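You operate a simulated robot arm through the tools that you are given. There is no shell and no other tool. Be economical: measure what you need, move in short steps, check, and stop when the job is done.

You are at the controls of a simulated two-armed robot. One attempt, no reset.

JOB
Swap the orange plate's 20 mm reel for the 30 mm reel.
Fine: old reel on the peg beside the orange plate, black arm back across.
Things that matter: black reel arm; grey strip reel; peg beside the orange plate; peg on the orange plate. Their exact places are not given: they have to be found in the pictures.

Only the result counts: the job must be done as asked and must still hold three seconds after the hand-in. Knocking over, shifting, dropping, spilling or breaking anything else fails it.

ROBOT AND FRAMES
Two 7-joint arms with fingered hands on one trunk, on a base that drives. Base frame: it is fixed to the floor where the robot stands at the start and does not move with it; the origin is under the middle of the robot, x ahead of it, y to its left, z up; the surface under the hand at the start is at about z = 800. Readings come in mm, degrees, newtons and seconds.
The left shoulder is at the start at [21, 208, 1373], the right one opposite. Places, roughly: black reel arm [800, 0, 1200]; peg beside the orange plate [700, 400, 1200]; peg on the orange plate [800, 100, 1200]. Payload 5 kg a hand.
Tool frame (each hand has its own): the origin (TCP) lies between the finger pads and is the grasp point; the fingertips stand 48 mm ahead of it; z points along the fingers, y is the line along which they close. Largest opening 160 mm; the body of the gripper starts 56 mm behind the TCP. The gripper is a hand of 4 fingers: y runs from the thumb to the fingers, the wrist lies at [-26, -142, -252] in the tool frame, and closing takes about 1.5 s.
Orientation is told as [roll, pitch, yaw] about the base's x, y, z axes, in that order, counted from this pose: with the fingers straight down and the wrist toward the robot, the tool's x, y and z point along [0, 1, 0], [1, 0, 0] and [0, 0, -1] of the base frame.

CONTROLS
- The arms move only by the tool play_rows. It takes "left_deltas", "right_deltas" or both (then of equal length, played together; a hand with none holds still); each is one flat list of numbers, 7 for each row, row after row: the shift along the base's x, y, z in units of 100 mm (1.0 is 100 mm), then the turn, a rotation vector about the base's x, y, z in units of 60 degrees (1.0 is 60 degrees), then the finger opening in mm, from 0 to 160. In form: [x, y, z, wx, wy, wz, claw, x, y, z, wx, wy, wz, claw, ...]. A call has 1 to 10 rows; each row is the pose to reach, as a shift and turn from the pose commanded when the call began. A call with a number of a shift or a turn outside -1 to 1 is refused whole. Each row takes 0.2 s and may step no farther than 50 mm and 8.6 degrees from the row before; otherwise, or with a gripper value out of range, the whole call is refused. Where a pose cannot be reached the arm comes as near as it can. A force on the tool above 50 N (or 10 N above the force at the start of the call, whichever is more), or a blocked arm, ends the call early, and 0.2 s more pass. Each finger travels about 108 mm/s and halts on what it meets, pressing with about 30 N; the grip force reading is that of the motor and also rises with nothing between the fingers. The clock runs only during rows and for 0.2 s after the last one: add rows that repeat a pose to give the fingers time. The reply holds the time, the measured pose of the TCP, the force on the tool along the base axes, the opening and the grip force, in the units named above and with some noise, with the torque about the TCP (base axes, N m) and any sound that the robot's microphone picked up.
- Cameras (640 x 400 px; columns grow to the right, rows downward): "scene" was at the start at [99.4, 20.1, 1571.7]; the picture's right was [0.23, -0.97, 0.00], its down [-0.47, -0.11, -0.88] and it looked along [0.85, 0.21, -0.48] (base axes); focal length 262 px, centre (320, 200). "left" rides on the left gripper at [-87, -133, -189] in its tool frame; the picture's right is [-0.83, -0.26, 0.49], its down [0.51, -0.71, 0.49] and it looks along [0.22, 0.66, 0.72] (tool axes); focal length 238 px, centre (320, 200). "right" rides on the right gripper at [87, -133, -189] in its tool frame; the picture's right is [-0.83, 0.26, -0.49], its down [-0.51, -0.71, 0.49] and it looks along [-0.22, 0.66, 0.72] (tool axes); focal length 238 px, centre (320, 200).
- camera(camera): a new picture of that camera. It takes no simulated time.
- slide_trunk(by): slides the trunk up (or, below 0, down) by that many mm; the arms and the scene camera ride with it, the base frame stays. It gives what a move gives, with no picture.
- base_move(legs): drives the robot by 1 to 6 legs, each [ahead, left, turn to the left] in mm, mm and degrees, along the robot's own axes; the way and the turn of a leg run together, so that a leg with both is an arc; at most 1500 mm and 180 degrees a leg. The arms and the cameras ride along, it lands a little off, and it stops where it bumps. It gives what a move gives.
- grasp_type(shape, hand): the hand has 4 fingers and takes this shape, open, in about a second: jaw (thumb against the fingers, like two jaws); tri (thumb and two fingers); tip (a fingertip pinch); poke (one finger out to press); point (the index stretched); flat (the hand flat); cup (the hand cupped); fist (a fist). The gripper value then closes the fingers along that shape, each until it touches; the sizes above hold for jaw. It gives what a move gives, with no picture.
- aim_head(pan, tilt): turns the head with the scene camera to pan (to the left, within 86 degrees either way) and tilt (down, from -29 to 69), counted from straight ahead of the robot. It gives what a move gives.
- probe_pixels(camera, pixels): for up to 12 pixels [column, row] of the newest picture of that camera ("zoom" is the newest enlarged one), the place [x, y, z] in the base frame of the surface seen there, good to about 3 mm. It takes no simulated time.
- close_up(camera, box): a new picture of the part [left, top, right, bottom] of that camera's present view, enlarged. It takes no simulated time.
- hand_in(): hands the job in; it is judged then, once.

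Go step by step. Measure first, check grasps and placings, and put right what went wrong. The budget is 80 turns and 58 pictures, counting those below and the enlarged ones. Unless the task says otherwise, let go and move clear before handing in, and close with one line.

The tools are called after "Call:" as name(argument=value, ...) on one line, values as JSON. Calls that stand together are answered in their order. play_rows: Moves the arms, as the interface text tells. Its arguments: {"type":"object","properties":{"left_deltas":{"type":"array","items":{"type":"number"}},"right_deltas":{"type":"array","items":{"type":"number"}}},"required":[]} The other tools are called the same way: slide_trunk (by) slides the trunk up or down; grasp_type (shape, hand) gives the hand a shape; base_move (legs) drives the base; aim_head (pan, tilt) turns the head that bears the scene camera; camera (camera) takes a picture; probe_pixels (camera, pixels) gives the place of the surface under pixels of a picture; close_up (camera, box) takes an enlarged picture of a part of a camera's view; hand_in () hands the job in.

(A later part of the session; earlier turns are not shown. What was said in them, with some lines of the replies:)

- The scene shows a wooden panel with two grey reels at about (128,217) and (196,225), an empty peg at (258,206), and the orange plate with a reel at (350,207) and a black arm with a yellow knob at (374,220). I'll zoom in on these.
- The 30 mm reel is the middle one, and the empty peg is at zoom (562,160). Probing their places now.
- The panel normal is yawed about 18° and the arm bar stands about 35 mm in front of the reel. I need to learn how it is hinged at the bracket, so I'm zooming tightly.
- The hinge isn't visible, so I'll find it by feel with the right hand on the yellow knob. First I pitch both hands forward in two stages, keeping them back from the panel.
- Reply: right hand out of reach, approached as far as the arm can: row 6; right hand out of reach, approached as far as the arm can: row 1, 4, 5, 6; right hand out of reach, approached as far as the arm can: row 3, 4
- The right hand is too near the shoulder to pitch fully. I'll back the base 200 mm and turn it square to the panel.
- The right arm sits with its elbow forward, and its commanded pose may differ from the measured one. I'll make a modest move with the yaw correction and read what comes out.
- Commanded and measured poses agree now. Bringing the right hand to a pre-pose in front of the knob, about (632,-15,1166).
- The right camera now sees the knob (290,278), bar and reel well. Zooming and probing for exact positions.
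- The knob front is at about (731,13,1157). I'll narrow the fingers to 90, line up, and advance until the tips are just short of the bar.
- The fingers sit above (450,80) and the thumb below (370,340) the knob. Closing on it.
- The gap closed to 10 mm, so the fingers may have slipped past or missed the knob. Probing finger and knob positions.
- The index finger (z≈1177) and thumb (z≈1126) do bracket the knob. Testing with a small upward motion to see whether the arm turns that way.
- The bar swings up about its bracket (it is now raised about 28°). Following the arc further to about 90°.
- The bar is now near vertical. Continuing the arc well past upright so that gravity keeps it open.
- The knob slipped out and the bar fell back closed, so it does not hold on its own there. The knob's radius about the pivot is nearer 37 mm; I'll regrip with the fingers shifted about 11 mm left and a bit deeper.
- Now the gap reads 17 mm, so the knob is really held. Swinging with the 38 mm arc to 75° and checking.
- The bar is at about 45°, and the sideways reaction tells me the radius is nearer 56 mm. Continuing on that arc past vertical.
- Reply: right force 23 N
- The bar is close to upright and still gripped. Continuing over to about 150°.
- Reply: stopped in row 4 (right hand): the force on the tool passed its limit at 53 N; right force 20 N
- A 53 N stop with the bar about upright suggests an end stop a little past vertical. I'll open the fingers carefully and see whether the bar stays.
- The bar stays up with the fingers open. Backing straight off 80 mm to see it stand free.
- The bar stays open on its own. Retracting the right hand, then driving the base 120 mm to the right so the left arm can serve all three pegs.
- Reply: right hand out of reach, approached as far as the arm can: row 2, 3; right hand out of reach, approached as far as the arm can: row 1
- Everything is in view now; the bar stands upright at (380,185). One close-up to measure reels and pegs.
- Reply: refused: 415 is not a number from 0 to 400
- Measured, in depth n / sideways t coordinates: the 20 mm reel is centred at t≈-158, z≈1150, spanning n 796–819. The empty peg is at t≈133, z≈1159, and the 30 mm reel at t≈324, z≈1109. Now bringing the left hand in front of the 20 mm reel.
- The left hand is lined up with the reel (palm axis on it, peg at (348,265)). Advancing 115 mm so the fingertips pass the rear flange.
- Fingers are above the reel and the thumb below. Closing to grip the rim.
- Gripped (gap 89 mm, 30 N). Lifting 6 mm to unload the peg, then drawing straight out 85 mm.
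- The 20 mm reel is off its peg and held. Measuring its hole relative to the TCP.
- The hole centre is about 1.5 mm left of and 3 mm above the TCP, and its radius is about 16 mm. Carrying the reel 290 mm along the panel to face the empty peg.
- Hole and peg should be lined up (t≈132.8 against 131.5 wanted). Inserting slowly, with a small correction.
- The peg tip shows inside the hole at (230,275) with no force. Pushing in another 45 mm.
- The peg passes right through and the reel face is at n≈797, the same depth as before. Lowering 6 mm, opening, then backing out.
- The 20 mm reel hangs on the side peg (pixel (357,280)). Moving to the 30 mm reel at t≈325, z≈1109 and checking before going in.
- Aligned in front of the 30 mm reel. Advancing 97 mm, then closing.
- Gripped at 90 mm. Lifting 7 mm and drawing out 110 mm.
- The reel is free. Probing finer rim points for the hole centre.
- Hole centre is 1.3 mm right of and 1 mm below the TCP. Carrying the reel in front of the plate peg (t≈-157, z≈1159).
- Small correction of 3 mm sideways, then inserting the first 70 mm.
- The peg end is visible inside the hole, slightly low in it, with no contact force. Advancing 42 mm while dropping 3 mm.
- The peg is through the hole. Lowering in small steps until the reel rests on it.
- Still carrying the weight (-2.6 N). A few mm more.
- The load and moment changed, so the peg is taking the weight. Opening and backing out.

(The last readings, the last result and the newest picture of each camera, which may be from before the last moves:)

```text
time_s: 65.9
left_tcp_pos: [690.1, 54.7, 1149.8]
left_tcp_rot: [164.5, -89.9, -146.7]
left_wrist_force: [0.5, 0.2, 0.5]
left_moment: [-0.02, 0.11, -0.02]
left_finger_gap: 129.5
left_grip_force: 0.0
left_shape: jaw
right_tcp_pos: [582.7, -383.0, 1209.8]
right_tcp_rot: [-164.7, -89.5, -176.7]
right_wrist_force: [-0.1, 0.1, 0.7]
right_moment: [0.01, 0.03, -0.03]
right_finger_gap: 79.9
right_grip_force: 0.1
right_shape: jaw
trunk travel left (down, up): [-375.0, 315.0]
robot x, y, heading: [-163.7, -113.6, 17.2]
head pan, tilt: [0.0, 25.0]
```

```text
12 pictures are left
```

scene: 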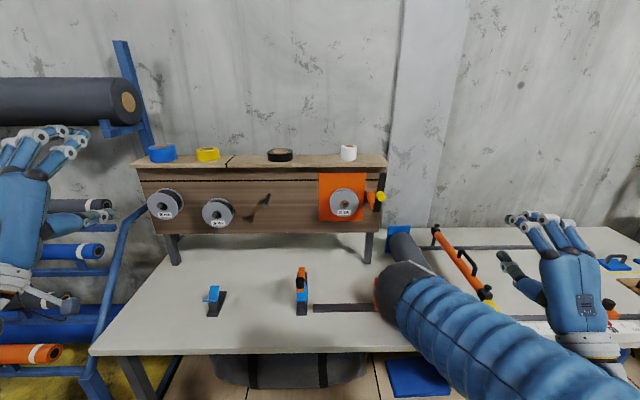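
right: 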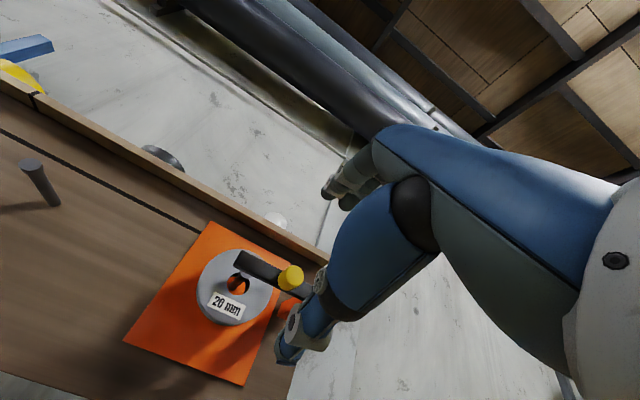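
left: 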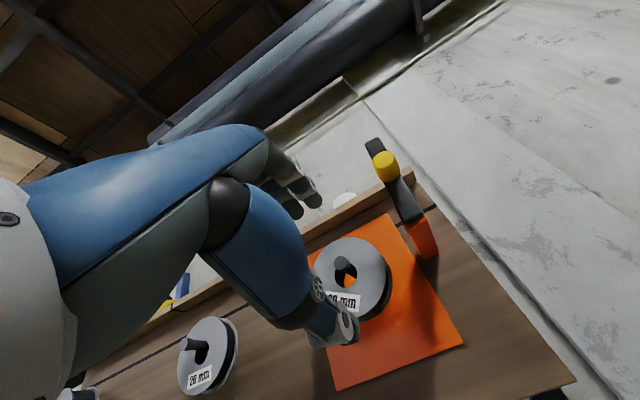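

The 30 mm reel hangs on the plate peg and the 20 mm reel on the side peg. Retreating the left hand while the right hand comes up on the far side of the upright bar, fingers closed, to push it back.

Call:
play_rows(left_deltas=[-0.22, -0.07, 0, 0, 0, 0, 130, -0.45, -0.143, 0, 0, 0, 0, 130, -0.67, -0.21, 0, 0, 0, 0, 130, -0.9, -0.29, 0, 0, 0, 0, 130], right_deltas=[0.11, 0.2, 0, 0, 0, 0, 40, 0.22, 0.41, 0.01, 0, 0, 0, 20, 0.33, 0.62, 0.02, 0, 0, 0, 0, 0.437, 0.82, 0.02, 0, 0, 0, 0])

Call:
play_rows(left_deltas=[-0.07, 0.23, 0, 0, 0, 0, 130, -0.15, 0.46, 0, 0, 0, 0, 130, -0.22, 0.7, 0, 0, 0, 0, 130, -0.3, 0.95, 0, 0, 0, 0, 130], right_deltas=[0.11, 0.2, 0, 0, 0, 0, 0, 0.22, 0.41, 0.01, 0, 0, 0, 0, 0.33, 0.62, 0.02, 0, 0, 0, 0, 0.437, 0.82, 0.02, 0, 0, 0, 0])

Call:
play_rows(left_deltas=[-0.07, 0.23, 0, 0, 0, 0, 130, -0.15, 0.46, 0, 0, 0, 0, 130, -0.22, 0.7, 0, 0, 0, 0, 130, -0.3, 0.95, 0, 0, 0, 0, 130], right_deltas=[0.11, 0.2, 0, 0, 0, 0, 0, 0.22, 0.41, 0.01, 0, 0, 0, 0, 0.33, 0.62, 0.02, 0, 0, 0, 0, 0.437, 0.82, 0.02, 0, 0, 0, 0])

Call:
camera(camera="right")

```text
time_s: 66.9
left_tcp_pos: [607.0, 26.9, 1149.8]
left_tcp_rot: [34.1, -90.0, -16.3]
left_wrist_force: [1.2, -0.1, -0.4]
left_moment: [0.0, -0.03, -0.05]
left_finger_gap: 129.8
left_grip_force: 0.2
left_shape: jaw
left hand out of reach, approached as far as the arm can: row 4
right_tcp_pos: [638.1, -305.7, 1208.4]
right_tcp_rot: [-172.1, -89.6, -169.3]
right_wrist_force: [-0.8, -0.7, -0.1]
right_moment: [0.04, -0.03, -0.03]
right_finger_gap: 0.1
right_grip_force: 30.2
right_shape: jaw
right hand out of reach, approached as far as the arm can: row 2, 3, 4
trunk travel left (down, up): [-375.0, 315.0]
robot x, y, heading: [-159.8, -115.1, 17.5]
head pan, tilt: [0.0, 25.0]
```

```text
time_s: 67.9
left_tcp_pos: [597.1, 126.5, 1147.7]
left_tcp_rot: [-6.3, -89.8, 24.1]
left_wrist_force: [0.0, 0.2, 0.2]
left_moment: [0.02, -0.03, 0.0]
left_finger_gap: 129.8
left_grip_force: 0.1
left_shape: jaw
left hand out of reach, approached as far as the arm can: row 1, 2, 3, 4
right_tcp_pos: [680.9, -224.3, 1212.3]
right_tcp_rot: [-159.8, -89.5, 178.5]
right_wrist_force: [0.1, 0.5, -0.7]
right_moment: [0.02, 0.0, -0.05]
right_finger_gap: 0.0
right_grip_force: 29.9
right_shape: jaw
trunk travel left (down, up): [-375.0, 315.0]
robot x, y, heading: [-158.5, -110.3, 17.4]
head pan, tilt: [0.0, 25.0]
```

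```text
time_s: 68.9
left_tcp_pos: [571.6, 220.2, 1152.1]
left_tcp_rot: [-10.7, -89.9, 28.4]
left_wrist_force: [0.5, -0.2, 0.1]
left_moment: [0.0, 0.0, -0.01]
left_finger_gap: 129.5
left_grip_force: 0.2
left_shape: jaw
left hand out of reach, approached as far as the arm can: row 2, 3, 4
right_tcp_pos: [724.7, -142.2, 1214.1]
right_tcp_rot: [-156.9, -89.6, 175.4]
right_wrist_force: [-0.6, 0.9, -1.1]
right_moment: [-0.04, -0.01, -0.03]
right_finger_gap: 0.0
right_grip_force: 30.1
right_shape: jaw
trunk travel left (down, up): [-375.0, 315.0]
robot x, y, heading: [-158.3, -113.1, 17.3]
head pan, tilt: [0.0, 25.0]
```

```text
11 pictures are left
```

right: 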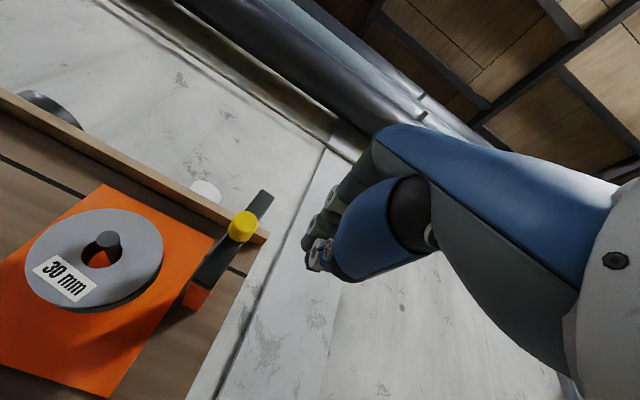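

The right hand is beside the bar on its far side. Advancing 44 mm in depth, then pushing the knob slowly toward the reel side.

Call:
play_rows(right_deltas=[0.21, 0.067, 0, 0, 0, 0, 0, 0.42, 0.133, 0, 0, 0, 0, 0, 0.36, 0.324, 0, 0, 0, 0, 0, 0.3, 0.514, 0, 0, 0, 0, 0, 0.25, 0.66, 0, 0, 0, 0, 0, 0.22, 0.76, 0, 0, 0, 0, 0, 0.195, 0.85, 0, 0, 0, 0, 0])

Call:
close_up(camera="right", box=[160, 150, 400, 300])

```text
time_s: 70.5
left_tcp_pos: [571.8, 220.4, 1150.7]
left_tcp_rot: [2.7, -89.7, 15.2]
left_wrist_force: [-0.6, 0.6, 0.5]
left_moment: [-0.03, 0.0, 0.0]
left_finger_gap: 129.7
left_grip_force: 0.0
left_shape: jaw
right_tcp_pos: [743.6, -57.7, 1213.2]
right_tcp_rot: [-163.1, -89.6, -178.1]
right_wrist_force: [0.5, 0.6, 0.1]
right_moment: [-0.01, 0.0, -0.01]
right_finger_gap: 0.2
right_grip_force: 30.6
right_shape: jaw
trunk travel left (down, up): [-375.0, 315.0]
robot x, y, heading: [-156.4, -113.6, 17.8]
head pan, tilt: [0.0, 25.0]
```

```text
2.67 times, centred on (280, 225) of right
```

zoom: 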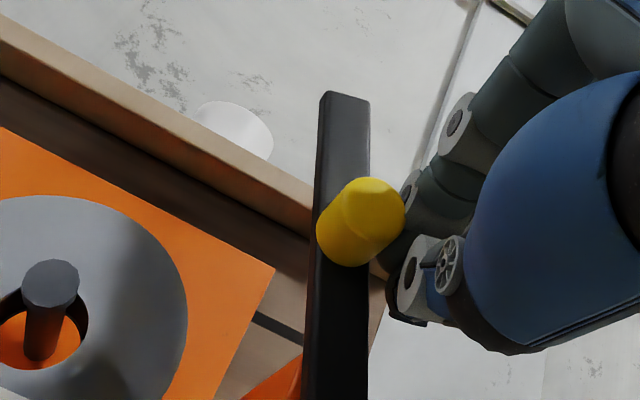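

The bar is turning back (about 65° now). Continuing the push over and down along the arc.

Call:
play_rows(right_deltas=[-0.023, 0.07, 0, 0, 0, 0, 0, -0.045, 0.143, 0, 0, 0, 0, 0, -0.07, 0.215, -0.01, 0, 0, 0, 0, -0.09, 0.286, -0.02, 0, 0, 0, 0, -0.11, 0.34, -0.05, 0, 0, 0, 0, -0.127, 0.4, -0.08, 0, 0, 0, 0, -0.143, 0.45, -0.12, 0, 0, 0, 0, -0.158, 0.496, -0.16, 0, 0, 0, 0])

Call:
close_up(camera="right", box=[160, 150, 400, 300])

```text
time_s: 72.3
left_tcp_pos: [572.6, 219.8, 1152.7]
left_tcp_rot: [6.2, -89.7, 11.6]
left_wrist_force: [0.0, 0.5, 0.2]
left_moment: [0.02, -0.02, -0.01]
left_finger_gap: 129.7
left_grip_force: 0.0
left_shape: jaw
right_tcp_pos: [729.5, -8.2, 1196.4]
right_tcp_rot: [-163.3, -89.5, -178.2]
right_wrist_force: [-1.1, -1.0, 2.3]
right_moment: [-0.02, -0.01, -0.02]
right_finger_gap: 0.0
right_grip_force: 30.0
right_shape: jaw
trunk travel left (down, up): [-375.0, 315.0]
robot x, y, heading: [-159.0, -109.9, 17.5]
head pan, tilt: [0.0, 25.0]
```

```text
2.67 times, centred on (280, 225) of right
```

zoom: 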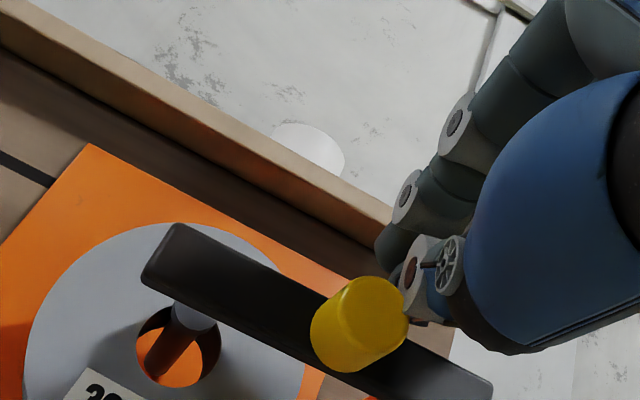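

The bar is again parallel to the shelf edge, lying across the reel. Backing the right hand straight off and verifying from the scene camera.

Call:
play_rows(right_deltas=[-0.05, -0.016, 0.1, 0, 0, 0, 0, -0.3, -0.095, 0.15, 0, 0, 0, 0, -0.6, -0.19, 0.15, 0, 0, 0, 0, -0.8, -0.255, 0.15, 0, 0, 0, 0])

Call:
play_rows(right_deltas=[0, -0.3, 0, 0, 0, 0, 40, 0, -0.6, 0, 0, 0, 0, 80, 0, -0.95, 0, 0, 0, 0, 80])

Call:
play_rows(right_deltas=[0, -0.3, 0, 0, 0, 0, 80, 0, -0.6, 0, 0, 0, 0, 80, 0, -0.95, 0, 0, 0, 0, 80])

Call:
close_up(camera="right", box=[0, 100, 320, 300])

Call:
camera(camera="scene")

```text
time_s: 73.3
left_tcp_pos: [571.0, 221.1, 1152.4]
left_tcp_rot: [-16.6, -89.8, 34.4]
left_wrist_force: [-0.5, 1.3, -0.9]
left_moment: [0.01, -0.03, -0.15]
left_finger_gap: 129.7
left_grip_force: 0.1
left_shape: jaw
right_tcp_pos: [646.6, -32.9, 1214.6]
right_tcp_rot: [-157.8, -89.5, 176.6]
right_wrist_force: [0.3, -0.5, 1.3]
right_moment: [-0.03, 0.07, -0.06]
right_finger_gap: 0.0
right_grip_force: 29.8
right_shape: jaw
trunk travel left (down, up): [-375.0, 315.0]
robot x, y, heading: [-158.9, -113.6, 17.4]
head pan, tilt: [0.0, 25.0]
```

```text
time_s: 74.1
left_tcp_pos: [570.8, 219.5, 1151.1]
left_tcp_rot: [16.4, -89.8, 1.4]
left_wrist_force: [0.9, -0.8, 0.4]
left_moment: [-0.02, 0.04, 0.06]
left_finger_gap: 129.6
left_grip_force: 0.0
left_shape: jaw
right_tcp_pos: [660.9, -128.8, 1215.4]
right_tcp_rot: [-174.8, -89.8, -166.5]
right_wrist_force: [0.6, -1.0, -1.2]
right_moment: [0.0, 0.0, 0.05]
right_finger_gap: 79.3
right_grip_force: 0.0
right_shape: jaw
right hand out of reach, approached as far as the arm can: row 2, 3
trunk travel left (down, up): [-375.0, 315.0]
robot x, y, heading: [-161.4, -116.3, 17.5]
head pan, tilt: [0.0, 25.0]
```

```text
time_s: 74.9
left_tcp_pos: [571.0, 218.9, 1152.9]
left_tcp_rot: [18.5, -89.8, -0.6]
left_wrist_force: [0.0, -1.0, -0.3]
left_moment: [0.0, 0.0, 0.1]
left_finger_gap: 129.8
left_grip_force: 0.0
left_shape: jaw
right_tcp_pos: [663.0, -223.7, 1216.3]
right_tcp_rot: [-174.7, -89.6, -166.7]
right_wrist_force: [-0.2, -0.3, -0.5]
right_moment: [-0.03, -0.03, 0.09]
right_finger_gap: 79.6
right_grip_force: 0.1
right_shape: jaw
trunk travel left (down, up): [-375.0, 315.0]
robot x, y, heading: [-161.9, -112.6, 17.4]
head pan, tilt: [0.0, 25.0]
```

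```text
2.00 times, centred on (160, 200) of right
```

zoom: 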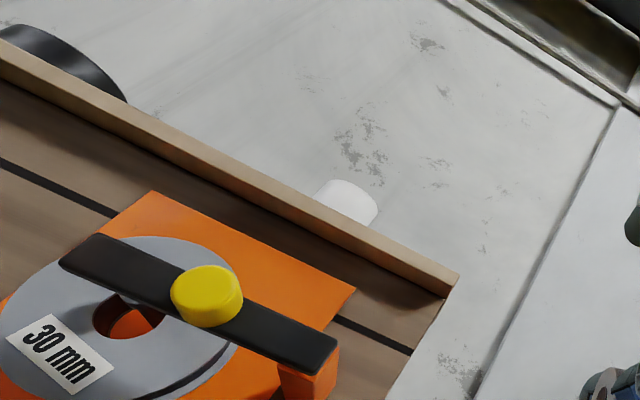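

```text
7 pictures are left
```

scene: 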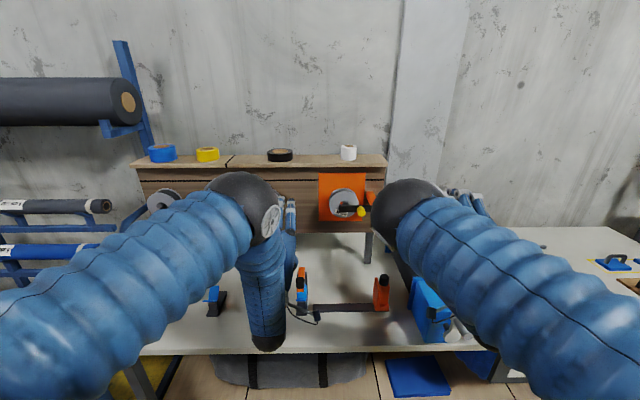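

The bar lies across the 30 mm reel. Checking its level and the 20 mm reel with a probe and the left camera.

Call:
close_up(camera="scene", box=[290, 160, 418, 240])

Call:
camera(camera="left")

```text
5.00 times, centred on (354, 200) of scene
```

zoom: 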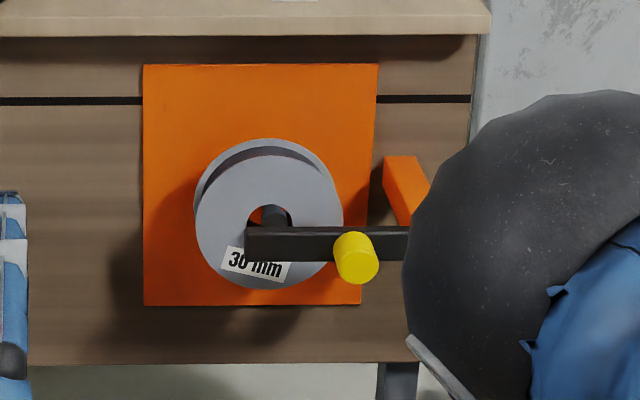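

```text
5 pictures are left
```

left: 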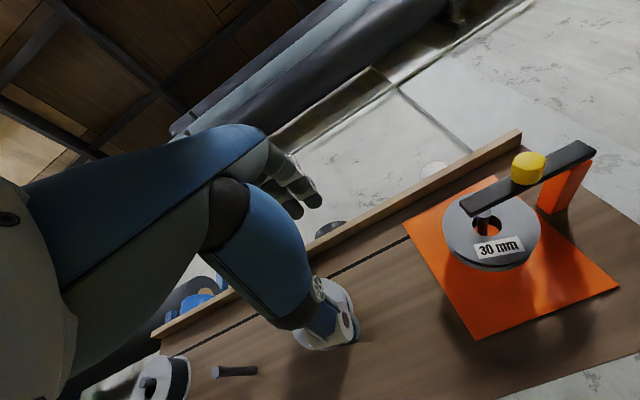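

The 30 mm reel and bar are right; the 20 mm reel is hidden behind the left hand. Raising that hand to see it.

Call:
play_rows(left_deltas=[-0.05, 0.3, 0.3, 0, 0, 0, 130, -0.1, 0.6, 0.6, 0, 0, 0, 130, -0.2, 0.9, 0.98, 0, 0, 0, 130, -0.2, 0.9, 0.98, 0, 0, 0, 130])

Call:
play_rows(left_deltas=[-0.05, 0.3, 0.3, 0, 0, 0, 130, -0.1, 0.6, 0.6, 0, 0, 0, 130, -0.2, 0.9, 0.98, 0, 0, 0, 130, -0.2, 0.9, 0.98, 0, 0, 0, 130])

Call:
camera(camera="left")

Call:
camera(camera="scene")

```text
time_s: 75.9
left_tcp_pos: [554.1, 310.5, 1250.4]
left_tcp_rot: [73.2, -89.9, -55.4]
left_wrist_force: [1.0, -0.6, 0.3]
left_moment: [0.01, 0.0, 0.07]
left_finger_gap: 129.8
left_grip_force: 0.1
left_shape: jaw
right_tcp_pos: [662.9, -222.6, 1216.0]
right_tcp_rot: [-171.0, -89.7, -170.4]
right_wrist_force: [0.8, 0.6, -1.2]
right_moment: [0.01, -0.02, 0.12]
right_finger_gap: 79.5
right_grip_force: 0.1
right_shape: jaw
trunk travel left (down, up): [-375.0, 315.0]
robot x, y, heading: [-160.9, -115.4, 17.5]
head pan, tilt: [0.0, 25.0]
```

```text
time_s: 76.9
left_tcp_pos: [532.9, 398.8, 1346.7]
left_tcp_rot: [44.1, -90.0, -26.3]
left_wrist_force: [0.4, 0.1, 0.0]
left_moment: [0.0, -0.05, 0.08]
left_finger_gap: 129.9
left_grip_force: 0.0
left_shape: jaw
right_tcp_pos: [664.9, -223.7, 1214.9]
right_tcp_rot: [-169.6, -89.7, -171.9]
right_wrist_force: [1.1, -0.7, -0.5]
right_moment: [0.02, -0.07, 0.1]
right_finger_gap: 79.4
right_grip_force: 0.1
right_shape: jaw
trunk travel left (down, up): [-375.0, 315.0]
robot x, y, heading: [-161.5, -116.6, 17.5]
head pan, tilt: [0.0, 25.0]
```

```text
4 pictures are left
```

left: 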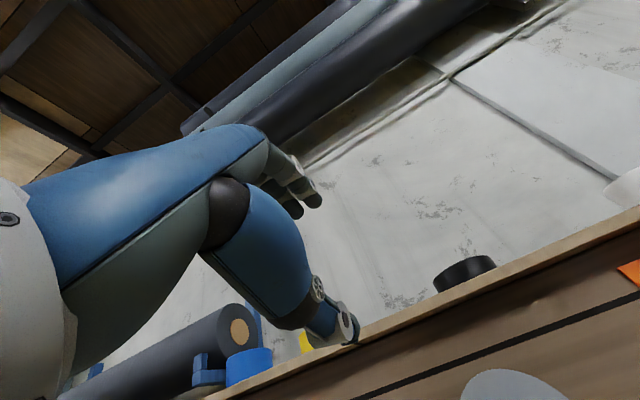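

```text
3 pictures are left
```

scene: 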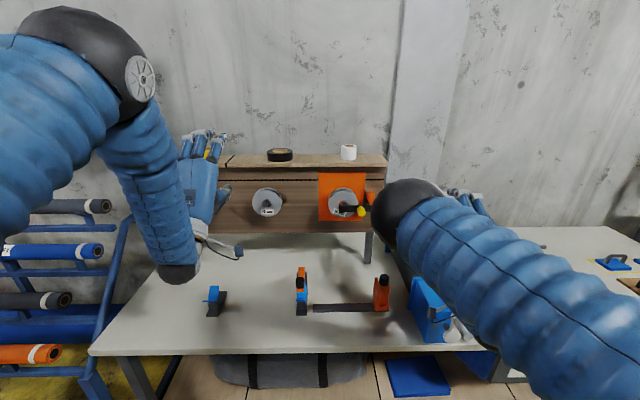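

The scene picture shows the 20 mm reel on the side peg (267,202), the 30 mm reel on the orange plate (347,205) with the black arm across it, and both hands clear. Handing in.

Call:
hand_in()

```text
The job is handed in.
```

The 30 mm reel is on the orange plate's peg with the black arm back across it, and the old 20 mm reel hangs on the peg beside the plate; both hands are clear and the job is handed in.
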